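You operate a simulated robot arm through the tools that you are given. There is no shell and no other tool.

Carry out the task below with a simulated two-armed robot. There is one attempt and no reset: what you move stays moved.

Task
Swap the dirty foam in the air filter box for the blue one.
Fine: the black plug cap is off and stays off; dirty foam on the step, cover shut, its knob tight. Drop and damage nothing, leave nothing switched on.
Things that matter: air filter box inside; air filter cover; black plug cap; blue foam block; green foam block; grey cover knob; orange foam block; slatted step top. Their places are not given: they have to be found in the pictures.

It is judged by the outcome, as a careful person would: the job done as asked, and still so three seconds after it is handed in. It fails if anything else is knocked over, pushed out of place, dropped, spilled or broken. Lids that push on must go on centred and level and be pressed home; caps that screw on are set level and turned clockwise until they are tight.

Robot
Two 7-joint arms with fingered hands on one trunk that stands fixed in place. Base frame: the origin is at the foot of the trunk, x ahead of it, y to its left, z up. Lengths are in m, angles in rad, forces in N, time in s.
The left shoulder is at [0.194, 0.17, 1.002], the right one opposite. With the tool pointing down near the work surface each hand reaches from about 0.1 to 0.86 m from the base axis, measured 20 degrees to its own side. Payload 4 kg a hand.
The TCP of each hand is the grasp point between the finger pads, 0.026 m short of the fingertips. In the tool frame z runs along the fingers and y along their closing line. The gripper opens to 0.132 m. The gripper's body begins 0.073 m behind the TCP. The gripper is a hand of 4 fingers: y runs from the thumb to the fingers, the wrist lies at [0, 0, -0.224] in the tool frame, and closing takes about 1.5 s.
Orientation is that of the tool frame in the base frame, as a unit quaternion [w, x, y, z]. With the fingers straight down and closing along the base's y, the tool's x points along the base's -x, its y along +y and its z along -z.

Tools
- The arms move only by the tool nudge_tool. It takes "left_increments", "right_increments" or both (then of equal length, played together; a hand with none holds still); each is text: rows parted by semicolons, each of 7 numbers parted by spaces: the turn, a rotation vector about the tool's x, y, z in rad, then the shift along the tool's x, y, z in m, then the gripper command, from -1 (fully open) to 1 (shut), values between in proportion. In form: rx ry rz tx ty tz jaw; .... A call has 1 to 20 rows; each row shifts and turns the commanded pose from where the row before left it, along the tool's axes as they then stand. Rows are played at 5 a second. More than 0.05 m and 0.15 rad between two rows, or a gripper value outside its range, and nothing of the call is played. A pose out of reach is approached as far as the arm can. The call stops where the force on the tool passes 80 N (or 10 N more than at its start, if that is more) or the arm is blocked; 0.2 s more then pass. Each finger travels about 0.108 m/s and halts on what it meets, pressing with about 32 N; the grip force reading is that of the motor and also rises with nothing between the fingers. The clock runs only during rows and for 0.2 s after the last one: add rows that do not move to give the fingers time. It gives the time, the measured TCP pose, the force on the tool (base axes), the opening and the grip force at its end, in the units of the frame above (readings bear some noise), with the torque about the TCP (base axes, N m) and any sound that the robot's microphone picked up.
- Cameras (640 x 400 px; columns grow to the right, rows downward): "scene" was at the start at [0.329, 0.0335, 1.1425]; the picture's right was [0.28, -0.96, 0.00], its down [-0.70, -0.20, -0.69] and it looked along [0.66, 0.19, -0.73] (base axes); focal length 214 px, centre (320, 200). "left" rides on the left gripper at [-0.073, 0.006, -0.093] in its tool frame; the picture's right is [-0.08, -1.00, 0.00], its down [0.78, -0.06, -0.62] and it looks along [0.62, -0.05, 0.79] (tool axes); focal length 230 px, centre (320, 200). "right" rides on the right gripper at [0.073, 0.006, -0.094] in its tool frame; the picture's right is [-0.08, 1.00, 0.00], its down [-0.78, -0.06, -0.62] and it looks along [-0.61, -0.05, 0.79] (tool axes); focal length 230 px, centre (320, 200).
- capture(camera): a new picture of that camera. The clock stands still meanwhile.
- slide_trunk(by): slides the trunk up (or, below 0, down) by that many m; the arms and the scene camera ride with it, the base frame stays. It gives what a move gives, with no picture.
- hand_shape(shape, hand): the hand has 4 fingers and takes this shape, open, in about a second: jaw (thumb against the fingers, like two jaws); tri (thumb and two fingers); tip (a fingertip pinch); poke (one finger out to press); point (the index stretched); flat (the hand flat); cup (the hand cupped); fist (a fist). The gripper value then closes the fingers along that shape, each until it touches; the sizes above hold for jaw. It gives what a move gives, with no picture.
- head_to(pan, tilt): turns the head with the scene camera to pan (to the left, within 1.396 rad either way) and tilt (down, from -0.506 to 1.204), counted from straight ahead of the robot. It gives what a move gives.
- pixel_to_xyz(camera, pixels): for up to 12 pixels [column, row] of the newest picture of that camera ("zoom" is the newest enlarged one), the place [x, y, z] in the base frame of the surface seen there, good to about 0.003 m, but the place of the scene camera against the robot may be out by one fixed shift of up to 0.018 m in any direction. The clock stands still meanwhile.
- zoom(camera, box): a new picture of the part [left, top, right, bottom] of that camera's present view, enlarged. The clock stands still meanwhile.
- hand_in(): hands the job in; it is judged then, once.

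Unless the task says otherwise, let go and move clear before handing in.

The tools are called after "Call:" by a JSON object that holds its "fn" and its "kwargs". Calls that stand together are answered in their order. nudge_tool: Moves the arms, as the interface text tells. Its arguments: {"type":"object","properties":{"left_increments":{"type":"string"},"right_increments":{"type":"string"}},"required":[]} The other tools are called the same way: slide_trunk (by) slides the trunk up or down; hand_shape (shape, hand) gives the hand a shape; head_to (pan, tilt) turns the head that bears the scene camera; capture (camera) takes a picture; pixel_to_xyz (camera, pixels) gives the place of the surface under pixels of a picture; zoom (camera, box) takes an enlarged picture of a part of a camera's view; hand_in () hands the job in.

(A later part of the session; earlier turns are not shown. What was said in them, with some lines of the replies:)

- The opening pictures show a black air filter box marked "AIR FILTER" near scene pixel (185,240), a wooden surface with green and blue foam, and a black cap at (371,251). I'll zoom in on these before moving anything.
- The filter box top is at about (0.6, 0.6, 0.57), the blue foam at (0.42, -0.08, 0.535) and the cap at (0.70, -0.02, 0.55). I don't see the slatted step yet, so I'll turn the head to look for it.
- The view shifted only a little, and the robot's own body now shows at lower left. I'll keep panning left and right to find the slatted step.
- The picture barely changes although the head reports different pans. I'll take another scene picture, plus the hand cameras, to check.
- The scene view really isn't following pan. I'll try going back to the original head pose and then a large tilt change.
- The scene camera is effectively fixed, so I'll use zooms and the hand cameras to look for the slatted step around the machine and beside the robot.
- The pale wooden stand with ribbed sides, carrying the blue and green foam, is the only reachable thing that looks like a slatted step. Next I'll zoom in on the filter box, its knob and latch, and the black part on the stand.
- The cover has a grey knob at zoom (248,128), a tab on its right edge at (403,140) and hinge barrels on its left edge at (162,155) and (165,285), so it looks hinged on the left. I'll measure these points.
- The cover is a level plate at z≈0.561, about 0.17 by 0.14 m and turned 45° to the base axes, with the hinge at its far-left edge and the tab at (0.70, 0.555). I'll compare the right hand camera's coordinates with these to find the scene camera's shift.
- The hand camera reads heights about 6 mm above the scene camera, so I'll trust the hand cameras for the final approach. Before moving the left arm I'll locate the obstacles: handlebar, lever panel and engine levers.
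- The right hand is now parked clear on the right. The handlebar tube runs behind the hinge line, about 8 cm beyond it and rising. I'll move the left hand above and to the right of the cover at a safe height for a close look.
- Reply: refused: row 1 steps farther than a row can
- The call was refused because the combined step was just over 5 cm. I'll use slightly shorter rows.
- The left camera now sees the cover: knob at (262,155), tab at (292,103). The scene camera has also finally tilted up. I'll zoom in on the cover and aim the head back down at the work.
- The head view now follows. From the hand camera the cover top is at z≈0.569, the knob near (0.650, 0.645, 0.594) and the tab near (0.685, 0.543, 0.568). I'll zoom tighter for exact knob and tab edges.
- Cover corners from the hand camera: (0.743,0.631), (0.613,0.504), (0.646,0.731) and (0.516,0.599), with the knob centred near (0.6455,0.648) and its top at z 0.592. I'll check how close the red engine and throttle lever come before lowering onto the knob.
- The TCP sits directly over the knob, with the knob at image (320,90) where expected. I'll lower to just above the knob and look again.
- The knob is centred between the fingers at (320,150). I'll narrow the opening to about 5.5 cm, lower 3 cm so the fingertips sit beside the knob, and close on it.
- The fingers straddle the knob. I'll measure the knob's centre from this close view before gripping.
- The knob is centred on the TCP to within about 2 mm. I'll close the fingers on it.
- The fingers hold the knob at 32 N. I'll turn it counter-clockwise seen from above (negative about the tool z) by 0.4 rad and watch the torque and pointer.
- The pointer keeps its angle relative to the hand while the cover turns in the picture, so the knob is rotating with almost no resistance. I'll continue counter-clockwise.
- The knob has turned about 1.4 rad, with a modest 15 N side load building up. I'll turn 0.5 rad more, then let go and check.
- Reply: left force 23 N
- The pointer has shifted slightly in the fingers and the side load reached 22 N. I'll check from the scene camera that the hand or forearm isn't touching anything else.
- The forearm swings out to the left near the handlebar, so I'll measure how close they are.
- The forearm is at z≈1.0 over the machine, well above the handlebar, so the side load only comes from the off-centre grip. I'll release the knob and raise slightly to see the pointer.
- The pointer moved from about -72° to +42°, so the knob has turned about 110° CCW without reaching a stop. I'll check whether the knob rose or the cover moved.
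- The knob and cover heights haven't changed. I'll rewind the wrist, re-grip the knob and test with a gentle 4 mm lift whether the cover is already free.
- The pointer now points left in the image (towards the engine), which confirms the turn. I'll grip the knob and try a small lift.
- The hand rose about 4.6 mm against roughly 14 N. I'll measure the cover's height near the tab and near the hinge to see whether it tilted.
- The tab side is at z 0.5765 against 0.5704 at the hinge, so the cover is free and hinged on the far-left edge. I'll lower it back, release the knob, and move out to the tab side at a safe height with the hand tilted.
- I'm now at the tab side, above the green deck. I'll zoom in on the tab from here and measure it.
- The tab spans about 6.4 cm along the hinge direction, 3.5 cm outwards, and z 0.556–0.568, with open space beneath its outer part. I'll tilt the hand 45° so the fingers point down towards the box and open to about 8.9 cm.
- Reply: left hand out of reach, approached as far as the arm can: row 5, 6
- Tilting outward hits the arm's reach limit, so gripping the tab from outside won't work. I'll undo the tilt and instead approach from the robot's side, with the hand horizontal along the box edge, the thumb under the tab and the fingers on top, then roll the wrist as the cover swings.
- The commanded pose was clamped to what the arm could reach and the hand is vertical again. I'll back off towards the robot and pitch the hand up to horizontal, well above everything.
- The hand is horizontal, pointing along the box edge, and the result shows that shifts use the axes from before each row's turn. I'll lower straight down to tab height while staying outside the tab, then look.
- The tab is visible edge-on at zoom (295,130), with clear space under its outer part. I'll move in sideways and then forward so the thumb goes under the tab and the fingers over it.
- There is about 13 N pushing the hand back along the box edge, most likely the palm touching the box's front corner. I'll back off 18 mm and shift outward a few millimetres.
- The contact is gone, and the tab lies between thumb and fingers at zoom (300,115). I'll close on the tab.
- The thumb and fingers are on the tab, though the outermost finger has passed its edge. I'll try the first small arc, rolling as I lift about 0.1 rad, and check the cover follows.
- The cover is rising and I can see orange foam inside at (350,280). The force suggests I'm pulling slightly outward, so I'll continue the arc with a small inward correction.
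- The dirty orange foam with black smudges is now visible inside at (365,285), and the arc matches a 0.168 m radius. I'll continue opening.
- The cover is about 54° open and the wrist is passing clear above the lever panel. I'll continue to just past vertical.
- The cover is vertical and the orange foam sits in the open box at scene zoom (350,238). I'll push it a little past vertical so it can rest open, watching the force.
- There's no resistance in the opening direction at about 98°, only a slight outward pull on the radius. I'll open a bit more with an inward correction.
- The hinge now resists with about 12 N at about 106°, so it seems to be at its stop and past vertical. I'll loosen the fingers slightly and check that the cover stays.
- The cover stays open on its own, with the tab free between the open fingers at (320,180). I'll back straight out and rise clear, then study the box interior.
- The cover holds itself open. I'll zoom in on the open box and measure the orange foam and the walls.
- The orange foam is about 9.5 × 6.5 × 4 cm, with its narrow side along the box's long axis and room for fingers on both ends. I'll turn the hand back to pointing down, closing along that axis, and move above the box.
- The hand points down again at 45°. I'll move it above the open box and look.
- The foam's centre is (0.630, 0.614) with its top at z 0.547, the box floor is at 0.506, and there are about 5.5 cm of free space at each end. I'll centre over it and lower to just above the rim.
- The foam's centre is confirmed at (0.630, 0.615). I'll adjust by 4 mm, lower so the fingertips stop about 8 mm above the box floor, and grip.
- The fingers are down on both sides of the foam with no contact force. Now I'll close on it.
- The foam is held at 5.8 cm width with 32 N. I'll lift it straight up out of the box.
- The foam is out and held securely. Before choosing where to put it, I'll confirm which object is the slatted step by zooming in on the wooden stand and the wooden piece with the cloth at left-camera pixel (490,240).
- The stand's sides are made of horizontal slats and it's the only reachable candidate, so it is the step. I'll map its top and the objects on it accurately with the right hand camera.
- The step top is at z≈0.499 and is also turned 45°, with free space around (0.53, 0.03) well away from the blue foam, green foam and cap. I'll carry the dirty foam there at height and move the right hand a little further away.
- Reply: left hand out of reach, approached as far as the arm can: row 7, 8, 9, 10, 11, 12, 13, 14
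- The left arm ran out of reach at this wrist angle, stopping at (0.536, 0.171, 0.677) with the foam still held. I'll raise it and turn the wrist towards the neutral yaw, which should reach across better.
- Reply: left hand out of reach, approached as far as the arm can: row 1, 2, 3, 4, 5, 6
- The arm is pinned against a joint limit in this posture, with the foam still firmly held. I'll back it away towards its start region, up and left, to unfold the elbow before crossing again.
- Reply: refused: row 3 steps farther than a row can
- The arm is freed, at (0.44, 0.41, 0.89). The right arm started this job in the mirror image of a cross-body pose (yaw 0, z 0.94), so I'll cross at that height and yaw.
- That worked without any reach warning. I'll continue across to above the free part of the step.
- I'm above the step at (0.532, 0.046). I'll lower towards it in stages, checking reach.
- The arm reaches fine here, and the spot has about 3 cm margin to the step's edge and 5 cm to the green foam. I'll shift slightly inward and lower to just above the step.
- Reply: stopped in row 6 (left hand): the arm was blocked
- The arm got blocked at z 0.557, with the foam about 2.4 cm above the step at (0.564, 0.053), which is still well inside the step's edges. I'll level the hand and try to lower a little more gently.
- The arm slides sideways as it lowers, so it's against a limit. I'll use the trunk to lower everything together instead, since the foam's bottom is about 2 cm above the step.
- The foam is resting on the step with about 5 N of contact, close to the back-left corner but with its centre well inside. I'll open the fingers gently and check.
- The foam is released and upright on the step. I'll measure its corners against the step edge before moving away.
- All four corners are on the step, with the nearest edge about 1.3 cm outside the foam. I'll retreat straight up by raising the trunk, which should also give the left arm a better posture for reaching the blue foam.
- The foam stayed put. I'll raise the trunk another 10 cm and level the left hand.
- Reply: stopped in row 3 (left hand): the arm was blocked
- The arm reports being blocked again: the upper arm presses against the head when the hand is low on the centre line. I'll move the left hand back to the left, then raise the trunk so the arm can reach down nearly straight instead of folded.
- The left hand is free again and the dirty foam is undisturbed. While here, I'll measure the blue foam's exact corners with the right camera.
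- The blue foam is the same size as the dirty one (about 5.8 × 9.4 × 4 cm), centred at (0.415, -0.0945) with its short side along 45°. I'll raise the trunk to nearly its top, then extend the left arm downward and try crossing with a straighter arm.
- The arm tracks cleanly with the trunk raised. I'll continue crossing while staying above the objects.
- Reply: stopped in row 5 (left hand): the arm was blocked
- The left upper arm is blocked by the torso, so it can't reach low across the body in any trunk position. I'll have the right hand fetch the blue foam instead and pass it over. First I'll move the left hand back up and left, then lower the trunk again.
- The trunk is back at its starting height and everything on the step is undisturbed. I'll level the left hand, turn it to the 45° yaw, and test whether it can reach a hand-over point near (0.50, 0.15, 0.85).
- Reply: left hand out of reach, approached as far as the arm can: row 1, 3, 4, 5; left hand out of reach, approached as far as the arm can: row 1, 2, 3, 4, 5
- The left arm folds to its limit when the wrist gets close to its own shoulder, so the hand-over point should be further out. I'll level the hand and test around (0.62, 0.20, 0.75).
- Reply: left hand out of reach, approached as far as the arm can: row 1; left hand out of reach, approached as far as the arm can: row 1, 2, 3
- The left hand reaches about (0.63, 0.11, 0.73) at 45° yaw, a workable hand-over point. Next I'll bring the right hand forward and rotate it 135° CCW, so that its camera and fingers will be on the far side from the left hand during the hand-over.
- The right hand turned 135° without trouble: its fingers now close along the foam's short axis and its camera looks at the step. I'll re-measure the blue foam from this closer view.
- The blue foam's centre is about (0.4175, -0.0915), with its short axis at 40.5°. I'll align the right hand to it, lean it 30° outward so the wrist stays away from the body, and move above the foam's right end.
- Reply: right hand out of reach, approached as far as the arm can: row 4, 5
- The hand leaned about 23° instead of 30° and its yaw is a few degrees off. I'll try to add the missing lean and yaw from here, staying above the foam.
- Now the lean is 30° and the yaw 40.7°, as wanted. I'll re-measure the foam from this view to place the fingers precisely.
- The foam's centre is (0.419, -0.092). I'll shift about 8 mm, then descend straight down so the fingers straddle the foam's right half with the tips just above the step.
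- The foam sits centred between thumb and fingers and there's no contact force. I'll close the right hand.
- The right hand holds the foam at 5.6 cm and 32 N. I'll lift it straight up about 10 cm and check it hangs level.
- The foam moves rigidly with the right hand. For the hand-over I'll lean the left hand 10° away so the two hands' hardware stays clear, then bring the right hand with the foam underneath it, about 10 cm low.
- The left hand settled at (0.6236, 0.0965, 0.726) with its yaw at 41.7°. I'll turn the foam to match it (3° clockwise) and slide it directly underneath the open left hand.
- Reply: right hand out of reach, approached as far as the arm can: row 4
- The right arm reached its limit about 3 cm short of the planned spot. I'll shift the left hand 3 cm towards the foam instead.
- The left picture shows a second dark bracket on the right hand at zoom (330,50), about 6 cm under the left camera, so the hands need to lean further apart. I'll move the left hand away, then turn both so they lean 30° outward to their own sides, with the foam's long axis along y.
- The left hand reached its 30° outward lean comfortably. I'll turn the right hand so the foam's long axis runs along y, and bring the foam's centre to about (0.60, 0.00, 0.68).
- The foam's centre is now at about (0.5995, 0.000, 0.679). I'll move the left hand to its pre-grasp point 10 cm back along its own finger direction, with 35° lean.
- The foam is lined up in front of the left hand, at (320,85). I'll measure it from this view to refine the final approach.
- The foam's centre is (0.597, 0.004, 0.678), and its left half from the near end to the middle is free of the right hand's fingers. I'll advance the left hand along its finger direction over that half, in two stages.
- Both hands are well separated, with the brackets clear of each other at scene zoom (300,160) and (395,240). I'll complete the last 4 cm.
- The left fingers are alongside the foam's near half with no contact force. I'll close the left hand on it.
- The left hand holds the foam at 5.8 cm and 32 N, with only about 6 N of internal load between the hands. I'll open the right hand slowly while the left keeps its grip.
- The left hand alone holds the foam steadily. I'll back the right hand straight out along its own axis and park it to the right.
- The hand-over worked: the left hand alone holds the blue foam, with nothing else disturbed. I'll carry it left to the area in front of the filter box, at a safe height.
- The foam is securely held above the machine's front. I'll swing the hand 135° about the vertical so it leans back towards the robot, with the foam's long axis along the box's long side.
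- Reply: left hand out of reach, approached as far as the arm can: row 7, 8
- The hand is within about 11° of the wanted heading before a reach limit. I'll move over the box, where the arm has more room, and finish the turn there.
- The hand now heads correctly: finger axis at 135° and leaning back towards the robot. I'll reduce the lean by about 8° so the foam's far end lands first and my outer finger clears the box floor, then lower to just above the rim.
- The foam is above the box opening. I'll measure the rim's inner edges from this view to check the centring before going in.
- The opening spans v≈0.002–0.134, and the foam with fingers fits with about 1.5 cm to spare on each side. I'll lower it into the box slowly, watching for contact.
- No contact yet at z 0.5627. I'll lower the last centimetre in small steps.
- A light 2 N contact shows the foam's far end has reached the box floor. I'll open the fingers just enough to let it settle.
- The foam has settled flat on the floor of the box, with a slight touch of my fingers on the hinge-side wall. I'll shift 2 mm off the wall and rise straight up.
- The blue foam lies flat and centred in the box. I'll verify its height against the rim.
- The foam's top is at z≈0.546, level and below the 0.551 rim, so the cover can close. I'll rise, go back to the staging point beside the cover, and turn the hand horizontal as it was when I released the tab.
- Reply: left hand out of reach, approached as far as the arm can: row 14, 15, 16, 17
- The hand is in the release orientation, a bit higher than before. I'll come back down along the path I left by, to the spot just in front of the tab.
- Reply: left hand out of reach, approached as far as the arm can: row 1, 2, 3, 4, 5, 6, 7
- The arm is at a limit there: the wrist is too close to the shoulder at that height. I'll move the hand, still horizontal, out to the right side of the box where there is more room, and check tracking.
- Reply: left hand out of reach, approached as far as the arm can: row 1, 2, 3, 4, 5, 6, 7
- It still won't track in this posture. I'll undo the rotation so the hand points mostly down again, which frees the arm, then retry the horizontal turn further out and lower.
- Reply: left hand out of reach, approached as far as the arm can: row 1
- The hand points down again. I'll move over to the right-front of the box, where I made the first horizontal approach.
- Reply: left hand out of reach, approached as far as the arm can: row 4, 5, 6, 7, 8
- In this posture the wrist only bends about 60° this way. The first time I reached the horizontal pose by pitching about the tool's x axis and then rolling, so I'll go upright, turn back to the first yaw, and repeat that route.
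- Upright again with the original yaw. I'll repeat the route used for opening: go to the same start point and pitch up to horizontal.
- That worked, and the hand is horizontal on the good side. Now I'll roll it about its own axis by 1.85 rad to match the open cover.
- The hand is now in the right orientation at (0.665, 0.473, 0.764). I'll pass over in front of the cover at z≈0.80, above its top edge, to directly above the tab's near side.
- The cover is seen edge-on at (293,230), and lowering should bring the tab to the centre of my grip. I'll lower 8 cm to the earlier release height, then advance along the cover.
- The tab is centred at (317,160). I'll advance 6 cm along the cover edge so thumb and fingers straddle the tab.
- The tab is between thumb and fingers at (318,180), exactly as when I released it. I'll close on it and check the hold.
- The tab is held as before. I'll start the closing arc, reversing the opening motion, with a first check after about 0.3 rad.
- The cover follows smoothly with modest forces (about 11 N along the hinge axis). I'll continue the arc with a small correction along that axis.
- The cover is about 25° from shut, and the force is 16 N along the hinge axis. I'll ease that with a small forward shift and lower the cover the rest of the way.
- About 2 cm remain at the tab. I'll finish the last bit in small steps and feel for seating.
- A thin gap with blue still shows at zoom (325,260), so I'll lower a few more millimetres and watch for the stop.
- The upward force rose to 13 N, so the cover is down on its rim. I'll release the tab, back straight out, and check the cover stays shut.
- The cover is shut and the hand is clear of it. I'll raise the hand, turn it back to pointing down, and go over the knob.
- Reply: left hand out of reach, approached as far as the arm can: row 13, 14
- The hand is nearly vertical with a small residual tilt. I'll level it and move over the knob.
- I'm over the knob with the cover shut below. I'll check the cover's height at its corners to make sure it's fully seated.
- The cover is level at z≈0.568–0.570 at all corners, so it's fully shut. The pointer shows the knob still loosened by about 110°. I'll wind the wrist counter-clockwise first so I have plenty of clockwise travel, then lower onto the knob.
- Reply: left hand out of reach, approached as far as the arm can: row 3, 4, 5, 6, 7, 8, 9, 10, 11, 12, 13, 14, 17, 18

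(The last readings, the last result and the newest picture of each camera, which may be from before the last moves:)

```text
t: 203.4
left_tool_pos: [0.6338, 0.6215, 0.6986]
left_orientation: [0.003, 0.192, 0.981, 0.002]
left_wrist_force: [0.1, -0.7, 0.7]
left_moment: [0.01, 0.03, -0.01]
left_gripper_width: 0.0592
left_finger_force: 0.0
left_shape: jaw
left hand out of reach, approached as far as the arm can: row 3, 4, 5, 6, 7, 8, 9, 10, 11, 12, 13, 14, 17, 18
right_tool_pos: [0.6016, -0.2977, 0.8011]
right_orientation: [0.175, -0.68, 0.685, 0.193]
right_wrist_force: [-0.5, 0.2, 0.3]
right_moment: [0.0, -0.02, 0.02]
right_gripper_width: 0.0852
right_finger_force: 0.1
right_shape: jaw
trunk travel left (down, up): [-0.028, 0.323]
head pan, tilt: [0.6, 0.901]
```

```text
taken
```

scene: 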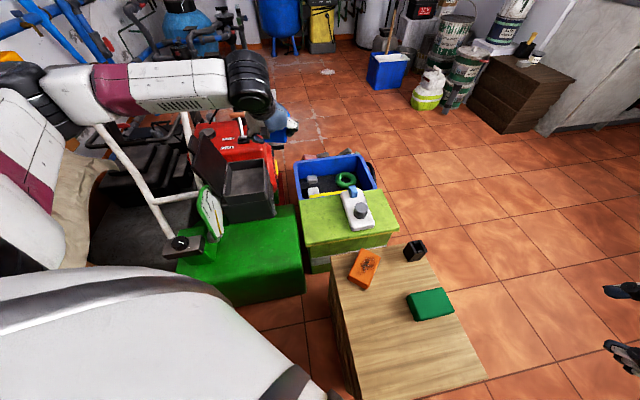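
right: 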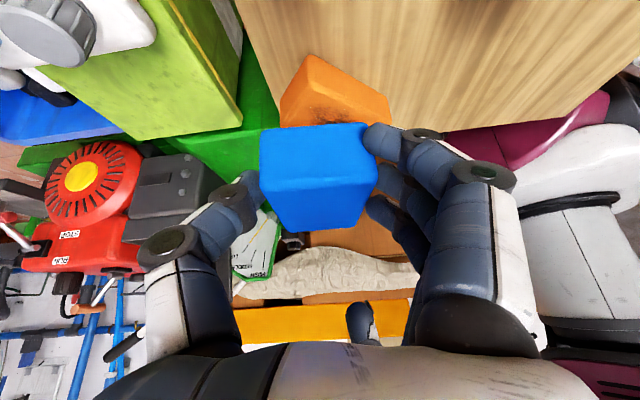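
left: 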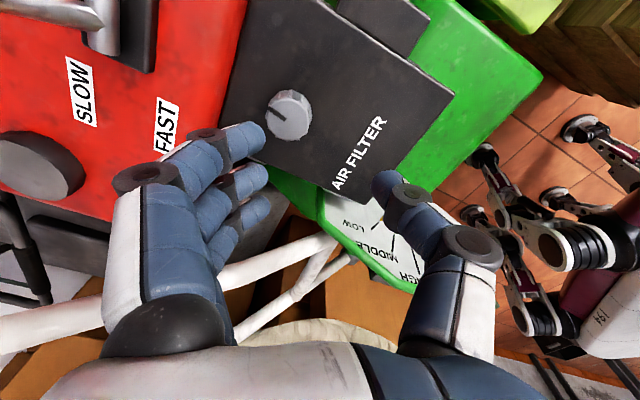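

In this posture the wrist's counter-clockwise travel ends about 22° short of the start yaw, which leaves plenty of clockwise travel from here. I'll back off the limit slightly and centre over the knob.

Call:
{"fn": "nudge_tool", "kwargs": {"left_increments": "0 0 0.1 0 0 0 0.1; 0 0 0 -0.0009 0.014 0 0.1; 0 0 0 -0.0009 0.014 0 0.1; 0 0 0 0 0 0 0.1"}}

Call:
{"fn": "capture", "kwargs": {"camera": "left"}}

```text
t: 204.4
left_tool_pos: [0.6492, 0.6476, 0.6995]
left_orientation: [0.001, 0.239, 0.971, 0.0]
left_wrist_force: [0.1, 0.2, 0.1]
left_moment: [0.0, 0.0, -0.01]
left_gripper_width: 0.0593
left_finger_force: 0.0
left_shape: jaw
right_tool_pos: [0.6, -0.2981, 0.8012]
right_orientation: [0.175, -0.679, 0.686, 0.193]
right_wrist_force: [-0.4, 1.1, -0.2]
right_moment: [-0.01, -0.02, 0.03]
right_gripper_width: 0.0852
right_finger_force: 0.0
right_shape: jaw
trunk travel left (down, up): [-0.028, 0.323]
head pan, tilt: [0.6, 0.901]
```

```text
taken
```

left: 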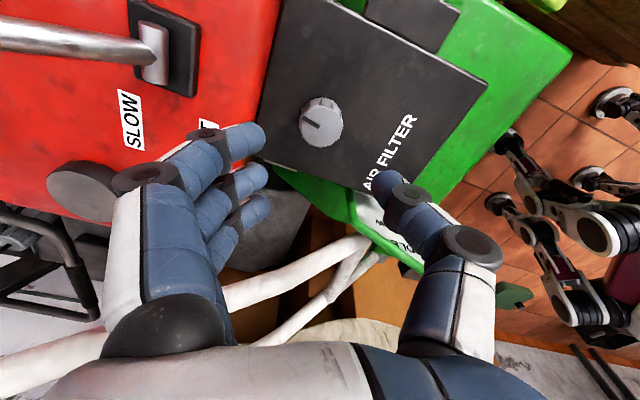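

Call:
{"fn": "zoom", "kwargs": {"camera": "left", "box": [270, 70, 370, 170]}}

Call:
{"fn": "pixel_to_xyz", "kwargs": {"camera": "zoom", "pixels": [[215, 215], [440, 215], [330, 140], [330, 295], [330, 215], [250, 270], [410, 270], [400, 150], [250, 155]]}}

```text
4.00 times, centred on (320, 120) of left
```

zoom: 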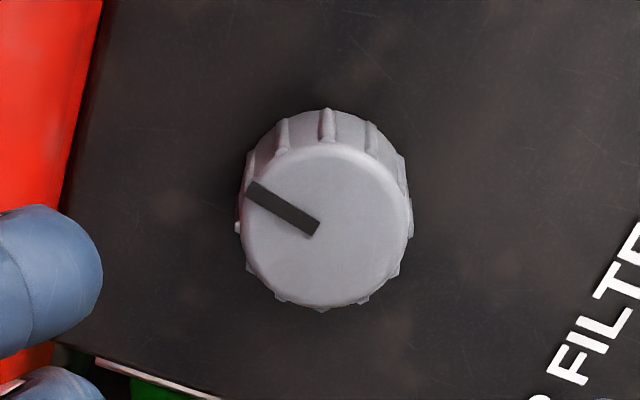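

```text
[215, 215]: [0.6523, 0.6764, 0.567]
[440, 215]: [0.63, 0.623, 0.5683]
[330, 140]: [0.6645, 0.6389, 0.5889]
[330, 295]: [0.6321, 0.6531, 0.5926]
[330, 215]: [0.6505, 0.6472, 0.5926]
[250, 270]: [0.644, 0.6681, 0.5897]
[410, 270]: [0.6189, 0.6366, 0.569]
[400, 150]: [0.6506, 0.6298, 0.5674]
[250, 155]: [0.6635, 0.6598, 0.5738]
```

The knob's centre is at about (0.6485, 0.6475), right under the TCP. I'll lower around it and grip.

Call:
{"fn": "nudge_tool", "kwargs": {"left_increments": "0 0 0 0 0 0.035 0.1; 0 0 0 0 0 0.035 0.1; 0 0 0 0 0 0.0295 0.1; 0 0 0 0 0 0 0.1"}}

Call:
{"fn": "capture", "kwargs": {"camera": "left"}}

```text
t: 205.4
left_tool_pos: [0.6491, 0.6454, 0.677]
left_orientation: [0.002, 0.242, 0.97, 0.001]
left_wrist_force: [-0.4, -1.2, -0.4]
left_moment: [0.01, 0.04, 0.01]
left_gripper_width: 0.0593
left_finger_force: 0.0
left_shape: jaw
left hand out of reach, approached as far as the arm can: row 1, 2, 3
right_tool_pos: [0.6013, -0.2966, 0.7997]
right_orientation: [0.175, -0.68, 0.686, 0.193]
right_wrist_force: [0.2, 1.0, 0.3]
right_moment: [0.0, -0.02, 0.01]
right_gripper_width: 0.0856
right_finger_force: 0.1
right_shape: jaw
trunk travel left (down, up): [-0.028, 0.323]
head pan, tilt: [0.6, 0.901]
```

```text
taken
```

left: 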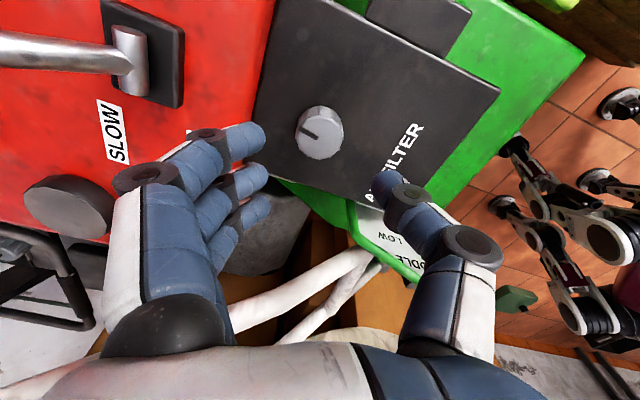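

The reach limit depends on the wrist angle, so I'll turn a bit further clockwise (to about 45°) and then lower.

Call:
{"fn": "nudge_tool", "kwargs": {"left_increments": "0 0 0.1 0 0.001 0 0.1; 0 0 0.1 0 0.001 0 0.1; 0 0 0.1 0 0 0 0.1; 0 0 0 0 0 0.03 0.1; 0 0 0 0 0 0.03 0.1; 0 0 0 0 0 0 0.1"}}

Call:
{"fn": "capture", "kwargs": {"camera": "left"}}

```text
t: 206.8
left_tool_pos: [0.6521, 0.6493, 0.6172]
left_orientation: [0.001, 0.382, 0.924, 0.001]
left_wrist_force: [-1.0, -0.5, -0.3]
left_moment: [0.01, 0.02, 0.0]
left_gripper_width: 0.0594
left_finger_force: 0.0
left_shape: jaw
right_tool_pos: [0.6016, -0.2975, 0.8007]
right_orientation: [0.176, -0.679, 0.686, 0.192]
right_wrist_force: [0.2, 0.1, 0.3]
right_moment: [0.02, 0.01, 0.02]
right_gripper_width: 0.0857
right_finger_force: 0.0
right_shape: jaw
trunk travel left (down, up): [-0.028, 0.323]
head pan, tilt: [0.6, 0.901]
```

```text
taken
```

left: 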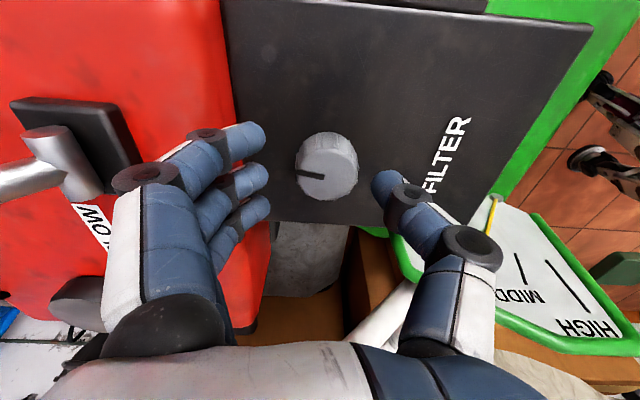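

The knob is 4 mm to one side, at column 327. I'll correct that, lower the last 17 mm, and close on the knob.

Call:
{"fn": "nudge_tool", "kwargs": {"left_increments": "0 0 0 0.0013 -0.0038 0 0.1; 0 0 0 0 0 0.009 0.1; 0 0 0 0 0 0.008 0.1; 0 0 0 0 0 0 0.1; 0 0 0 0 0 0 0.6; 0 0 0 0 0 0 1; 0 0 0 0 0 0 1; 0 0 0 0 0 0 1; 0 0 0 0 0 0 1"}}

Call:
{"fn": "capture", "kwargs": {"camera": "left"}}

```text
t: 208.8
left_tool_pos: [0.6493, 0.6475, 0.5993]
left_orientation: [0.001, 0.381, 0.925, 0.0]
left_wrist_force: [-4.3, -4.6, -2.8]
left_moment: [-0.02, 0.06, -0.01]
left_gripper_width: 0.0236
left_finger_force: 32.0
left_shape: jaw
right_tool_pos: [0.6002, -0.2973, 0.8014]
right_orientation: [0.175, -0.68, 0.686, 0.193]
right_wrist_force: [0.7, -0.6, -0.1]
right_moment: [-0.01, -0.01, 0.04]
right_gripper_width: 0.0852
right_finger_force: 0.1
right_shape: jaw
trunk travel left (down, up): [-0.028, 0.323]
head pan, tilt: [0.6, 0.901]
```

```text
taken
```

left: 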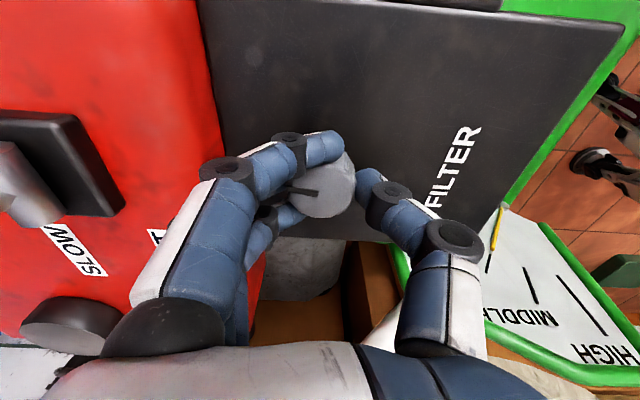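

The knob is gripped. I'll turn clockwise (positive about tool z) 0.6 rad and check that the pointer follows.

Call:
{"fn": "nudge_tool", "kwargs": {"left_increments": "0 0 0.1 0 0 0 1; 0 0 0.1 0 0 0 1; 0 0 0.1 0 0 0 1; 0 0 0.1 0 0 0 1; 0 0 0.1 0 0 0 1; 0 0 0.1 0 0 0 1; 0 0 0 0 0 0 1"}}

Call:
{"fn": "capture", "kwargs": {"camera": "left"}}

```text
t: 210.4
left_tool_pos: [0.6498, 0.6456, 0.6011]
left_orientation: [0.0, 0.638, 0.77, 0.001]
left_wrist_force: [-10.3, -16.6, -1.1]
left_moment: [-0.26, 0.16, 0.05]
left_gripper_width: 0.0233
left_finger_force: 31.8
left_shape: jaw
right_tool_pos: [0.6009, -0.2975, 0.8011]
right_orientation: [0.176, -0.679, 0.686, 0.192]
right_wrist_force: [0.8, 0.0, -0.3]
right_moment: [-0.04, 0.02, 0.0]
right_gripper_width: 0.0852
right_finger_force: 0.0
right_shape: jaw
trunk travel left (down, up): [-0.028, 0.323]
head pan, tilt: [0.6, 0.901]
```

```text
taken
```

left: 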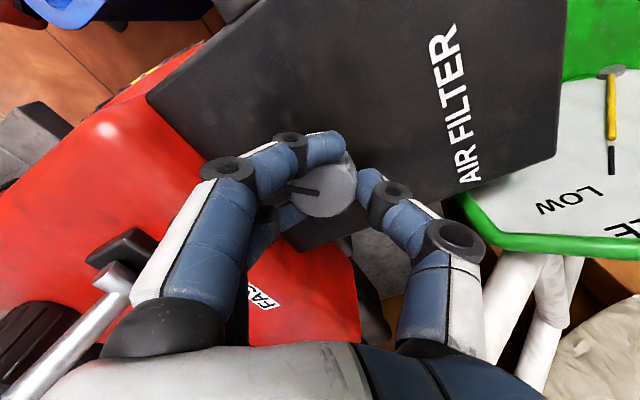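

The pointer stays fixed relative to the hand, so the knob is turning clockwise. There's about 19 N of side load, so I'll shift 3 mm to relieve it and continue turning.

Call:
{"fn": "nudge_tool", "kwargs": {"left_increments": "0 0 0 -0.0023 -0.0021 0 1; 0 0 0.1 0 0 0 1; 0 0 0.1 0 0 0 1; 0 0 0.1 0 0 0 1; 0 0 0.1 0 0 0 1; 0 0 0.1 0 0 0 1; 0 0 0.1 0 0 0 1; 0 0 0 0 0 0 1"}}

Call:
{"fn": "capture", "kwargs": {"camera": "left"}}

```text
t: 212.2
left_tool_pos: [0.6476, 0.6448, 0.5995]
left_orientation: [0.0, 0.837, 0.547, 0.001]
left_wrist_force: [-1.0, 0.3, 1.0]
left_moment: [0.03, -0.03, 0.02]
left_gripper_width: 0.0229
left_finger_force: 32.4
left_shape: jaw
right_tool_pos: [0.6009, -0.2983, 0.8003]
right_orientation: [0.174, -0.68, 0.686, 0.193]
right_wrist_force: [0.3, 0.2, -0.2]
right_moment: [0.01, -0.03, 0.01]
right_gripper_width: 0.0856
right_finger_force: 0.0
right_shape: jaw
trunk travel left (down, up): [-0.028, 0.323]
head pan, tilt: [0.6, 0.901]
```

```text
taken
```

left: 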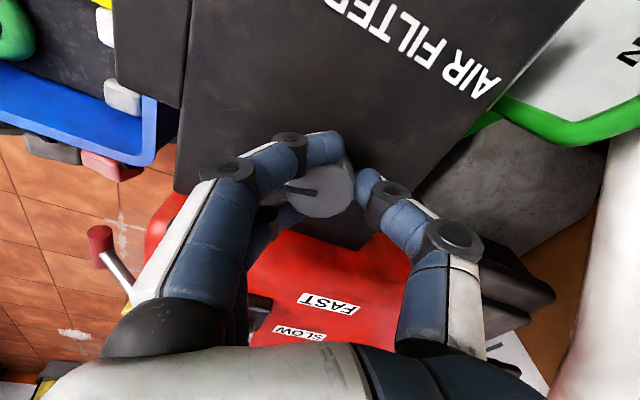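

The side load is gone and the knob has turned 1.2 rad. I'll continue clockwise towards the original tight position at about 1.9 rad.

Call:
{"fn": "nudge_tool", "kwargs": {"left_increments": "0 0 0.1 0 0 0 1; 0 0 0.1 0 0 0 1; 0 0 0.1 0 0 0 1; 0 0 0.1 0 0 0 1; 0 0 0.1 0 0 0 1; 0 0 0 0 0 0 1"}}

Call:
{"fn": "capture", "kwargs": {"camera": "left"}}

```text
t: 213.6
left_tool_pos: [0.6456, 0.6454, 0.6003]
left_orientation: [-0.001, 0.947, 0.322, 0.002]
left_wrist_force: [-10.1, 4.2, -0.6]
left_moment: [0.04, 0.05, 0.06]
left_gripper_width: 0.0228
left_finger_force: 31.7
left_shape: jaw
right_tool_pos: [0.6014, -0.2978, 0.8013]
right_orientation: [0.175, -0.679, 0.686, 0.192]
right_wrist_force: [0.7, -0.9, 0.3]
right_moment: [0.0, 0.02, -0.01]
right_gripper_width: 0.0856
right_finger_force: 0.1
right_shape: jaw
trunk travel left (down, up): [-0.028, 0.323]
head pan, tilt: [0.6, 0.901]
```

```text
taken
```

left: 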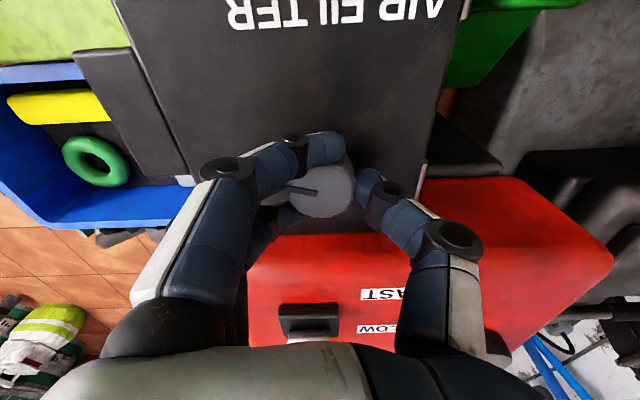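

The knob has turned 1.7 rad with no stop yet. I'll relieve the small side load and continue in small steps, watching for tightening.

Call:
{"fn": "nudge_tool", "kwargs": {"left_increments": "0 0 0 -0.0007 -0.0014 0 1; 0 0 0.1 0 0 0 1; 0 0 0.1 0 0 0 1; 0 0 0 0 0 0 1"}}

Call:
{"fn": "capture", "kwargs": {"camera": "left"}}

```text
t: 214.6
left_tool_pos: [0.6455, 0.6462, 0.5986]
left_orientation: [-0.001, 0.974, 0.226, 0.001]
left_wrist_force: [-9.3, 2.7, -1.7]
left_moment: [0.02, 0.09, 0.0]
left_gripper_width: 0.0228
left_finger_force: 32.1
left_shape: jaw
right_tool_pos: [0.5998, -0.2969, 0.8016]
right_orientation: [0.175, -0.68, 0.686, 0.193]
right_wrist_force: [0.8, 0.0, -0.3]
right_moment: [0.01, 0.0, -0.02]
right_gripper_width: 0.0858
right_finger_force: 0.1
right_shape: jaw
trunk travel left (down, up): [-0.028, 0.323]
head pan, tilt: [0.6, 0.901]
```

```text
taken
```

left: 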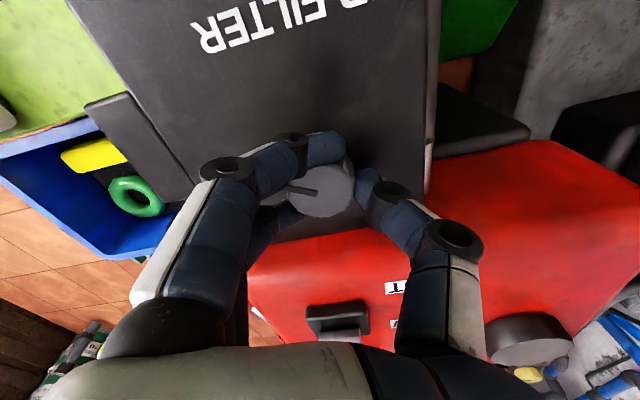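

Call:
{"fn": "nudge_tool", "kwargs": {"left_increments": "0 0 0.1 -0.0003 -0.0007 0 1; 0 0 0.1 -0.0003 -0.0007 0 1; 0 0 0 0 0 0 1"}}

Call:
{"fn": "capture", "kwargs": {"camera": "left"}}

```text
t: 215.4
left_tool_pos: [0.6456, 0.6462, 0.6004]
left_orientation: [0.0, 0.992, 0.128, 0.002]
left_wrist_force: [-3.6, 0.3, -2.4]
left_moment: [-0.06, -0.09, 1.08]
left_gripper_width: 0.0228
left_finger_force: 31.5
left_shape: jaw
right_tool_pos: [0.6003, -0.2971, 0.8013]
right_orientation: [0.175, -0.679, 0.686, 0.193]
right_wrist_force: [0.8, -0.5, 0.1]
right_moment: [-0.01, 0.0, 0.04]
right_gripper_width: 0.0854
right_finger_force: 0.1
right_shape: jaw
trunk travel left (down, up): [-0.028, 0.323]
head pan, tilt: [0.6, 0.901]
```

```text
taken
```

left: 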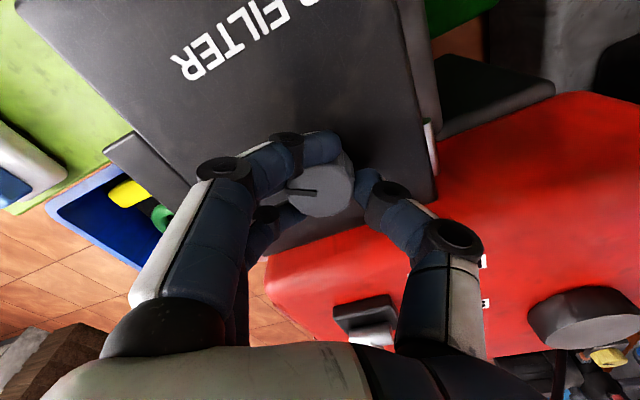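

The torque about the knob jumped to 1.08 N·m, so it has reached its tight stop. I'll add a small extra turn to make sure it's firmly tight.

Call:
{"fn": "nudge_tool", "kwargs": {"left_increments": "0 0 0.05 0 0 0 1; 0 0 0.03 0 0 0 1; 0 0 0 0 0 0 1"}}

Call:
{"fn": "capture", "kwargs": {"camera": "left"}}

```text
t: 216.2
left_tool_pos: [0.6449, 0.6471, 0.6005]
left_orientation: [0.0, 0.996, 0.088, 0.001]
left_wrist_force: [0.9, 0.3, -1.0]
left_moment: [-0.08, -0.27, 1.43]
left_gripper_width: 0.0231
left_finger_force: 32.7
left_shape: jaw
right_tool_pos: [0.6007, -0.2978, 0.8012]
right_orientation: [0.175, -0.679, 0.686, 0.192]
right_wrist_force: [0.3, 0.1, 0.4]
right_moment: [0.04, 0.0, 0.02]
right_gripper_width: 0.0854
right_finger_force: 0.0
right_shape: jaw
trunk travel left (down, up): [-0.028, 0.323]
head pan, tilt: [0.6, 0.901]
```

```text
taken
```

left: 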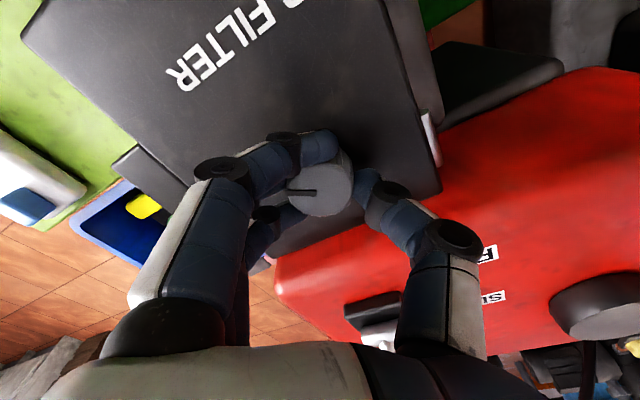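

The torque is 1.43 N·m, firmly tight. I'll open the fingers and lift straight off, then inspect the knob.

Call:
{"fn": "nudge_tool", "kwargs": {"left_increments": "0 0 0 0 0 0 0.4; 0 0 0 0 0 0 0.1; 0 0 0 0 0 0 0.1; 0 0 0 0 0 0 0.1; 0 0 0 0 0 -0.02 0.1; 0 0 0 0 0 -0.04 0.1; 0 0 0 0 0 -0.04 0.1; 0 0 0 0 0 -0.04 0.1; 0 0 0 0 0 -0.04 0.1; 0 0 0 0 0 0 0.1"}}

Call:
{"fn": "capture", "kwargs": {"camera": "left"}}

Call:
{"fn": "zoom", "kwargs": {"camera": "scene", "box": [180, 90, 320, 230]}}

```text
t: 218.4
left_tool_pos: [0.6432, 0.6477, 0.7809]
left_orientation: [-0.001, 0.996, 0.09, 0.001]
left_wrist_force: [-0.9, -0.9, -0.8]
left_moment: [0.04, 0.01, 0.04]
left_gripper_width: 0.0588
left_finger_force: 0.0
left_shape: jaw
right_tool_pos: [0.6011, -0.2979, 0.8002]
right_orientation: [0.175, -0.68, 0.686, 0.192]
right_wrist_force: [-0.1, 0.1, 0.0]
right_moment: [-0.02, 0.03, -0.01]
right_gripper_width: 0.0856
right_finger_force: 0.2
right_shape: jaw
trunk travel left (down, up): [-0.028, 0.323]
head pan, tilt: [0.6, 0.901]
```

```text
taken
```

left: 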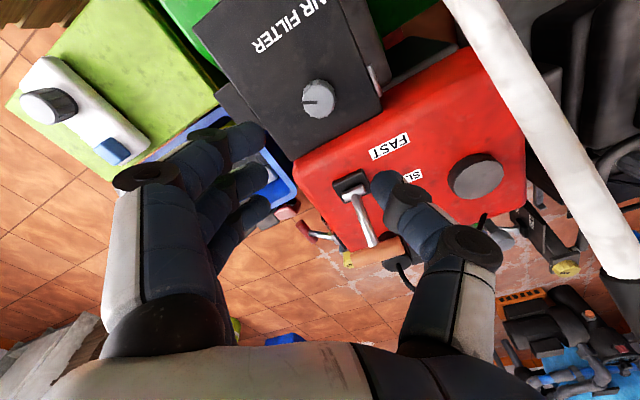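

```text
2.86 times, centred on (250, 160) of scene
```

zoom: 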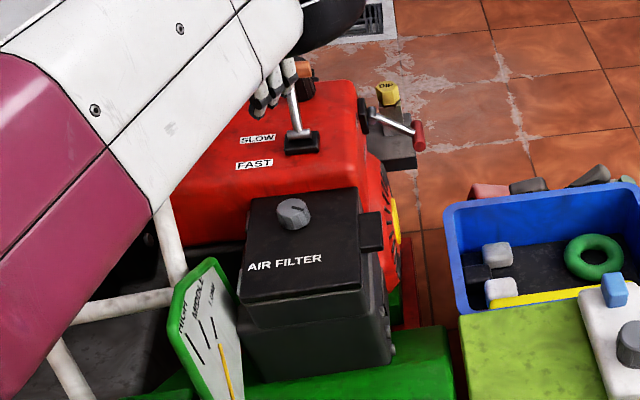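

The knob's pointer at (318,98) is back at its original tight direction (about -75°), and the cover is shut. I'll move the left hand clear and take final overview pictures.

Call:
{"fn": "nudge_tool", "kwargs": {"left_increments": "0 0 0 0 0 -0.04 0.1; 0 0 0 0 0 -0.03 0.1; 0 0 0 -0.0217 0.0215 0 0.1; 0 0 0 -0.0217 0.0215 0 0.1; 0 0 0 -0.0217 0.0215 0 0.1; 0 0 0 -0.0217 0.0215 0 0.1; 0 0 0 0 0 0 0.1"}}

Call:
{"fn": "capture", "kwargs": {"camera": "left"}}

Call:
{"fn": "capture", "kwargs": {"camera": "scene"}}

Call:
{"fn": "zoom", "kwargs": {"camera": "scene", "box": [180, 90, 320, 230]}}

Call:
{"fn": "zoom", "kwargs": {"camera": "scene", "box": [310, 220, 500, 400]}}

```text
t: 220.0
left_tool_pos: [0.5713, 0.5452, 0.8497]
left_orientation: [-0.001, 0.996, 0.088, 0.002]
left_wrist_force: [0.2, 0.9, -0.8]
left_moment: [0.01, 0.02, -0.01]
left_gripper_width: 0.0587
left_finger_force: 0.0
left_shape: jaw
right_tool_pos: [0.6014, -0.2981, 0.7997]
right_orientation: [0.174, -0.68, 0.686, 0.192]
right_wrist_force: [0.4, 0.0, 0.7]
right_moment: [0.02, 0.03, 0.0]
right_gripper_width: 0.0852
right_finger_force: 0.0
right_shape: jaw
trunk travel left (down, up): [-0.028, 0.323]
head pan, tilt: [0.6, 0.901]
```

```text
taken
```

left: 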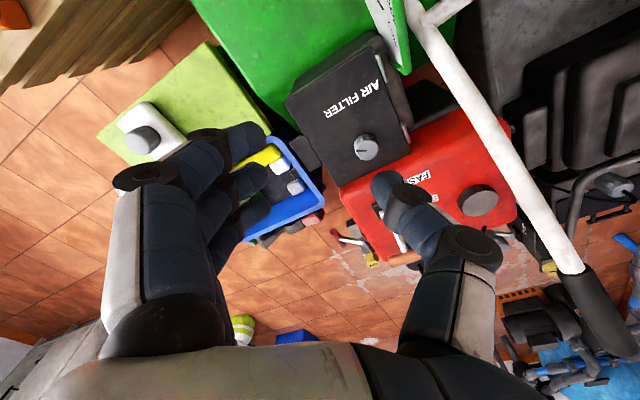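

```text
taken
```

scene: 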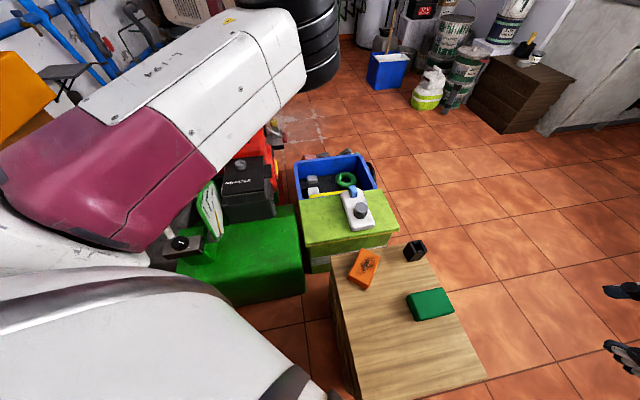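

```text
2.86 times, centred on (250, 160) of scene
```

zoom: 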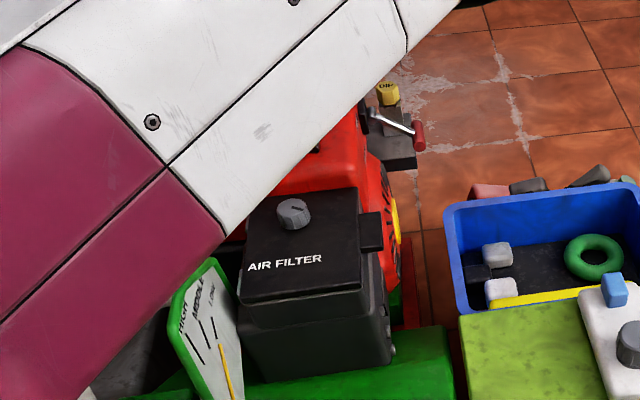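

```text
2.22 times, centred on (405, 310) of scene
```

zoom: 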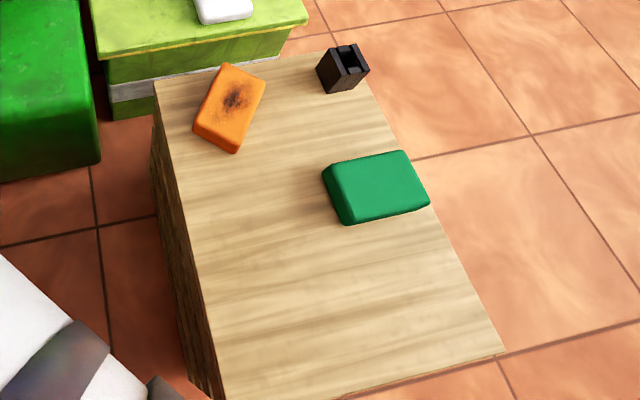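

The step shows the dirty orange foam, the green foam and the black cap all in place, and the box is shut with its knob tight. I'll take one last look at the engine controls to make sure nothing was moved.

Call:
{"fn": "zoom", "kwargs": {"camera": "left", "box": [270, 20, 520, 280]}}

Call:
{"fn": "pixel_to_xyz", "kwargs": {"camera": "left", "pixels": [[365, 145], [300, 100], [372, 45], [410, 145], [335, 60], [345, 175]]}}

```text
1.54 times, centred on (395, 150) of left
```

zoom: 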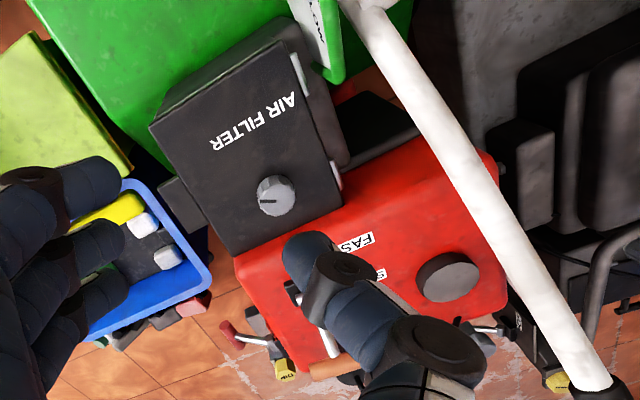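

```text
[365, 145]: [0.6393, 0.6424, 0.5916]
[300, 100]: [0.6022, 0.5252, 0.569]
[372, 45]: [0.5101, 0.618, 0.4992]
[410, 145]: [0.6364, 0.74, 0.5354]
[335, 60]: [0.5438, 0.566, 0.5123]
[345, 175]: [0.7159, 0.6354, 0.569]
```

The cover reads z=0.569 at its far corners and the knob top 0.592, so it's shut and tight. The controls look undisturbed and both hands are empty and clear, so I'm handing in.

Call:
{"fn": "hand_in", "kwargs": {}}

```text
The job is handed in.
```

The foam swap is done and handed in. The blue foam lies flat in the air filter box, and the cover is shut and level with its knob turned clockwise to a firm stop. The dirty orange foam is on the step.

- **Black plug cap:** it is still off and was not touched; it stands where it was on the step.
- **Step:** I took the wooden stand with slatted sides to be the slatted step, since it was the only reachable thing that matched. The orange foam sits near its back-left corner, with all corners on the step and about 1.3 cm to the nearest edge. The green foam is where it was.
- **Blue foam's direction:** it lies lengthwise in the box, a quarter turn from how the old foam lay. Its top is below the rim, so the cover closes fully.
- **Passing the foam:** the left arm could not reach the blue foam, so the right hand picked it up and passed it across in the air. Nothing was dropped. When the left hand let it go inside the box, one end settled about a centimetre onto the floor.
- **Controls:** I didn't operate any switches or levers. In the last pictures the engine controls looked as they did at the start, though an arm partly hid the throttle lever.
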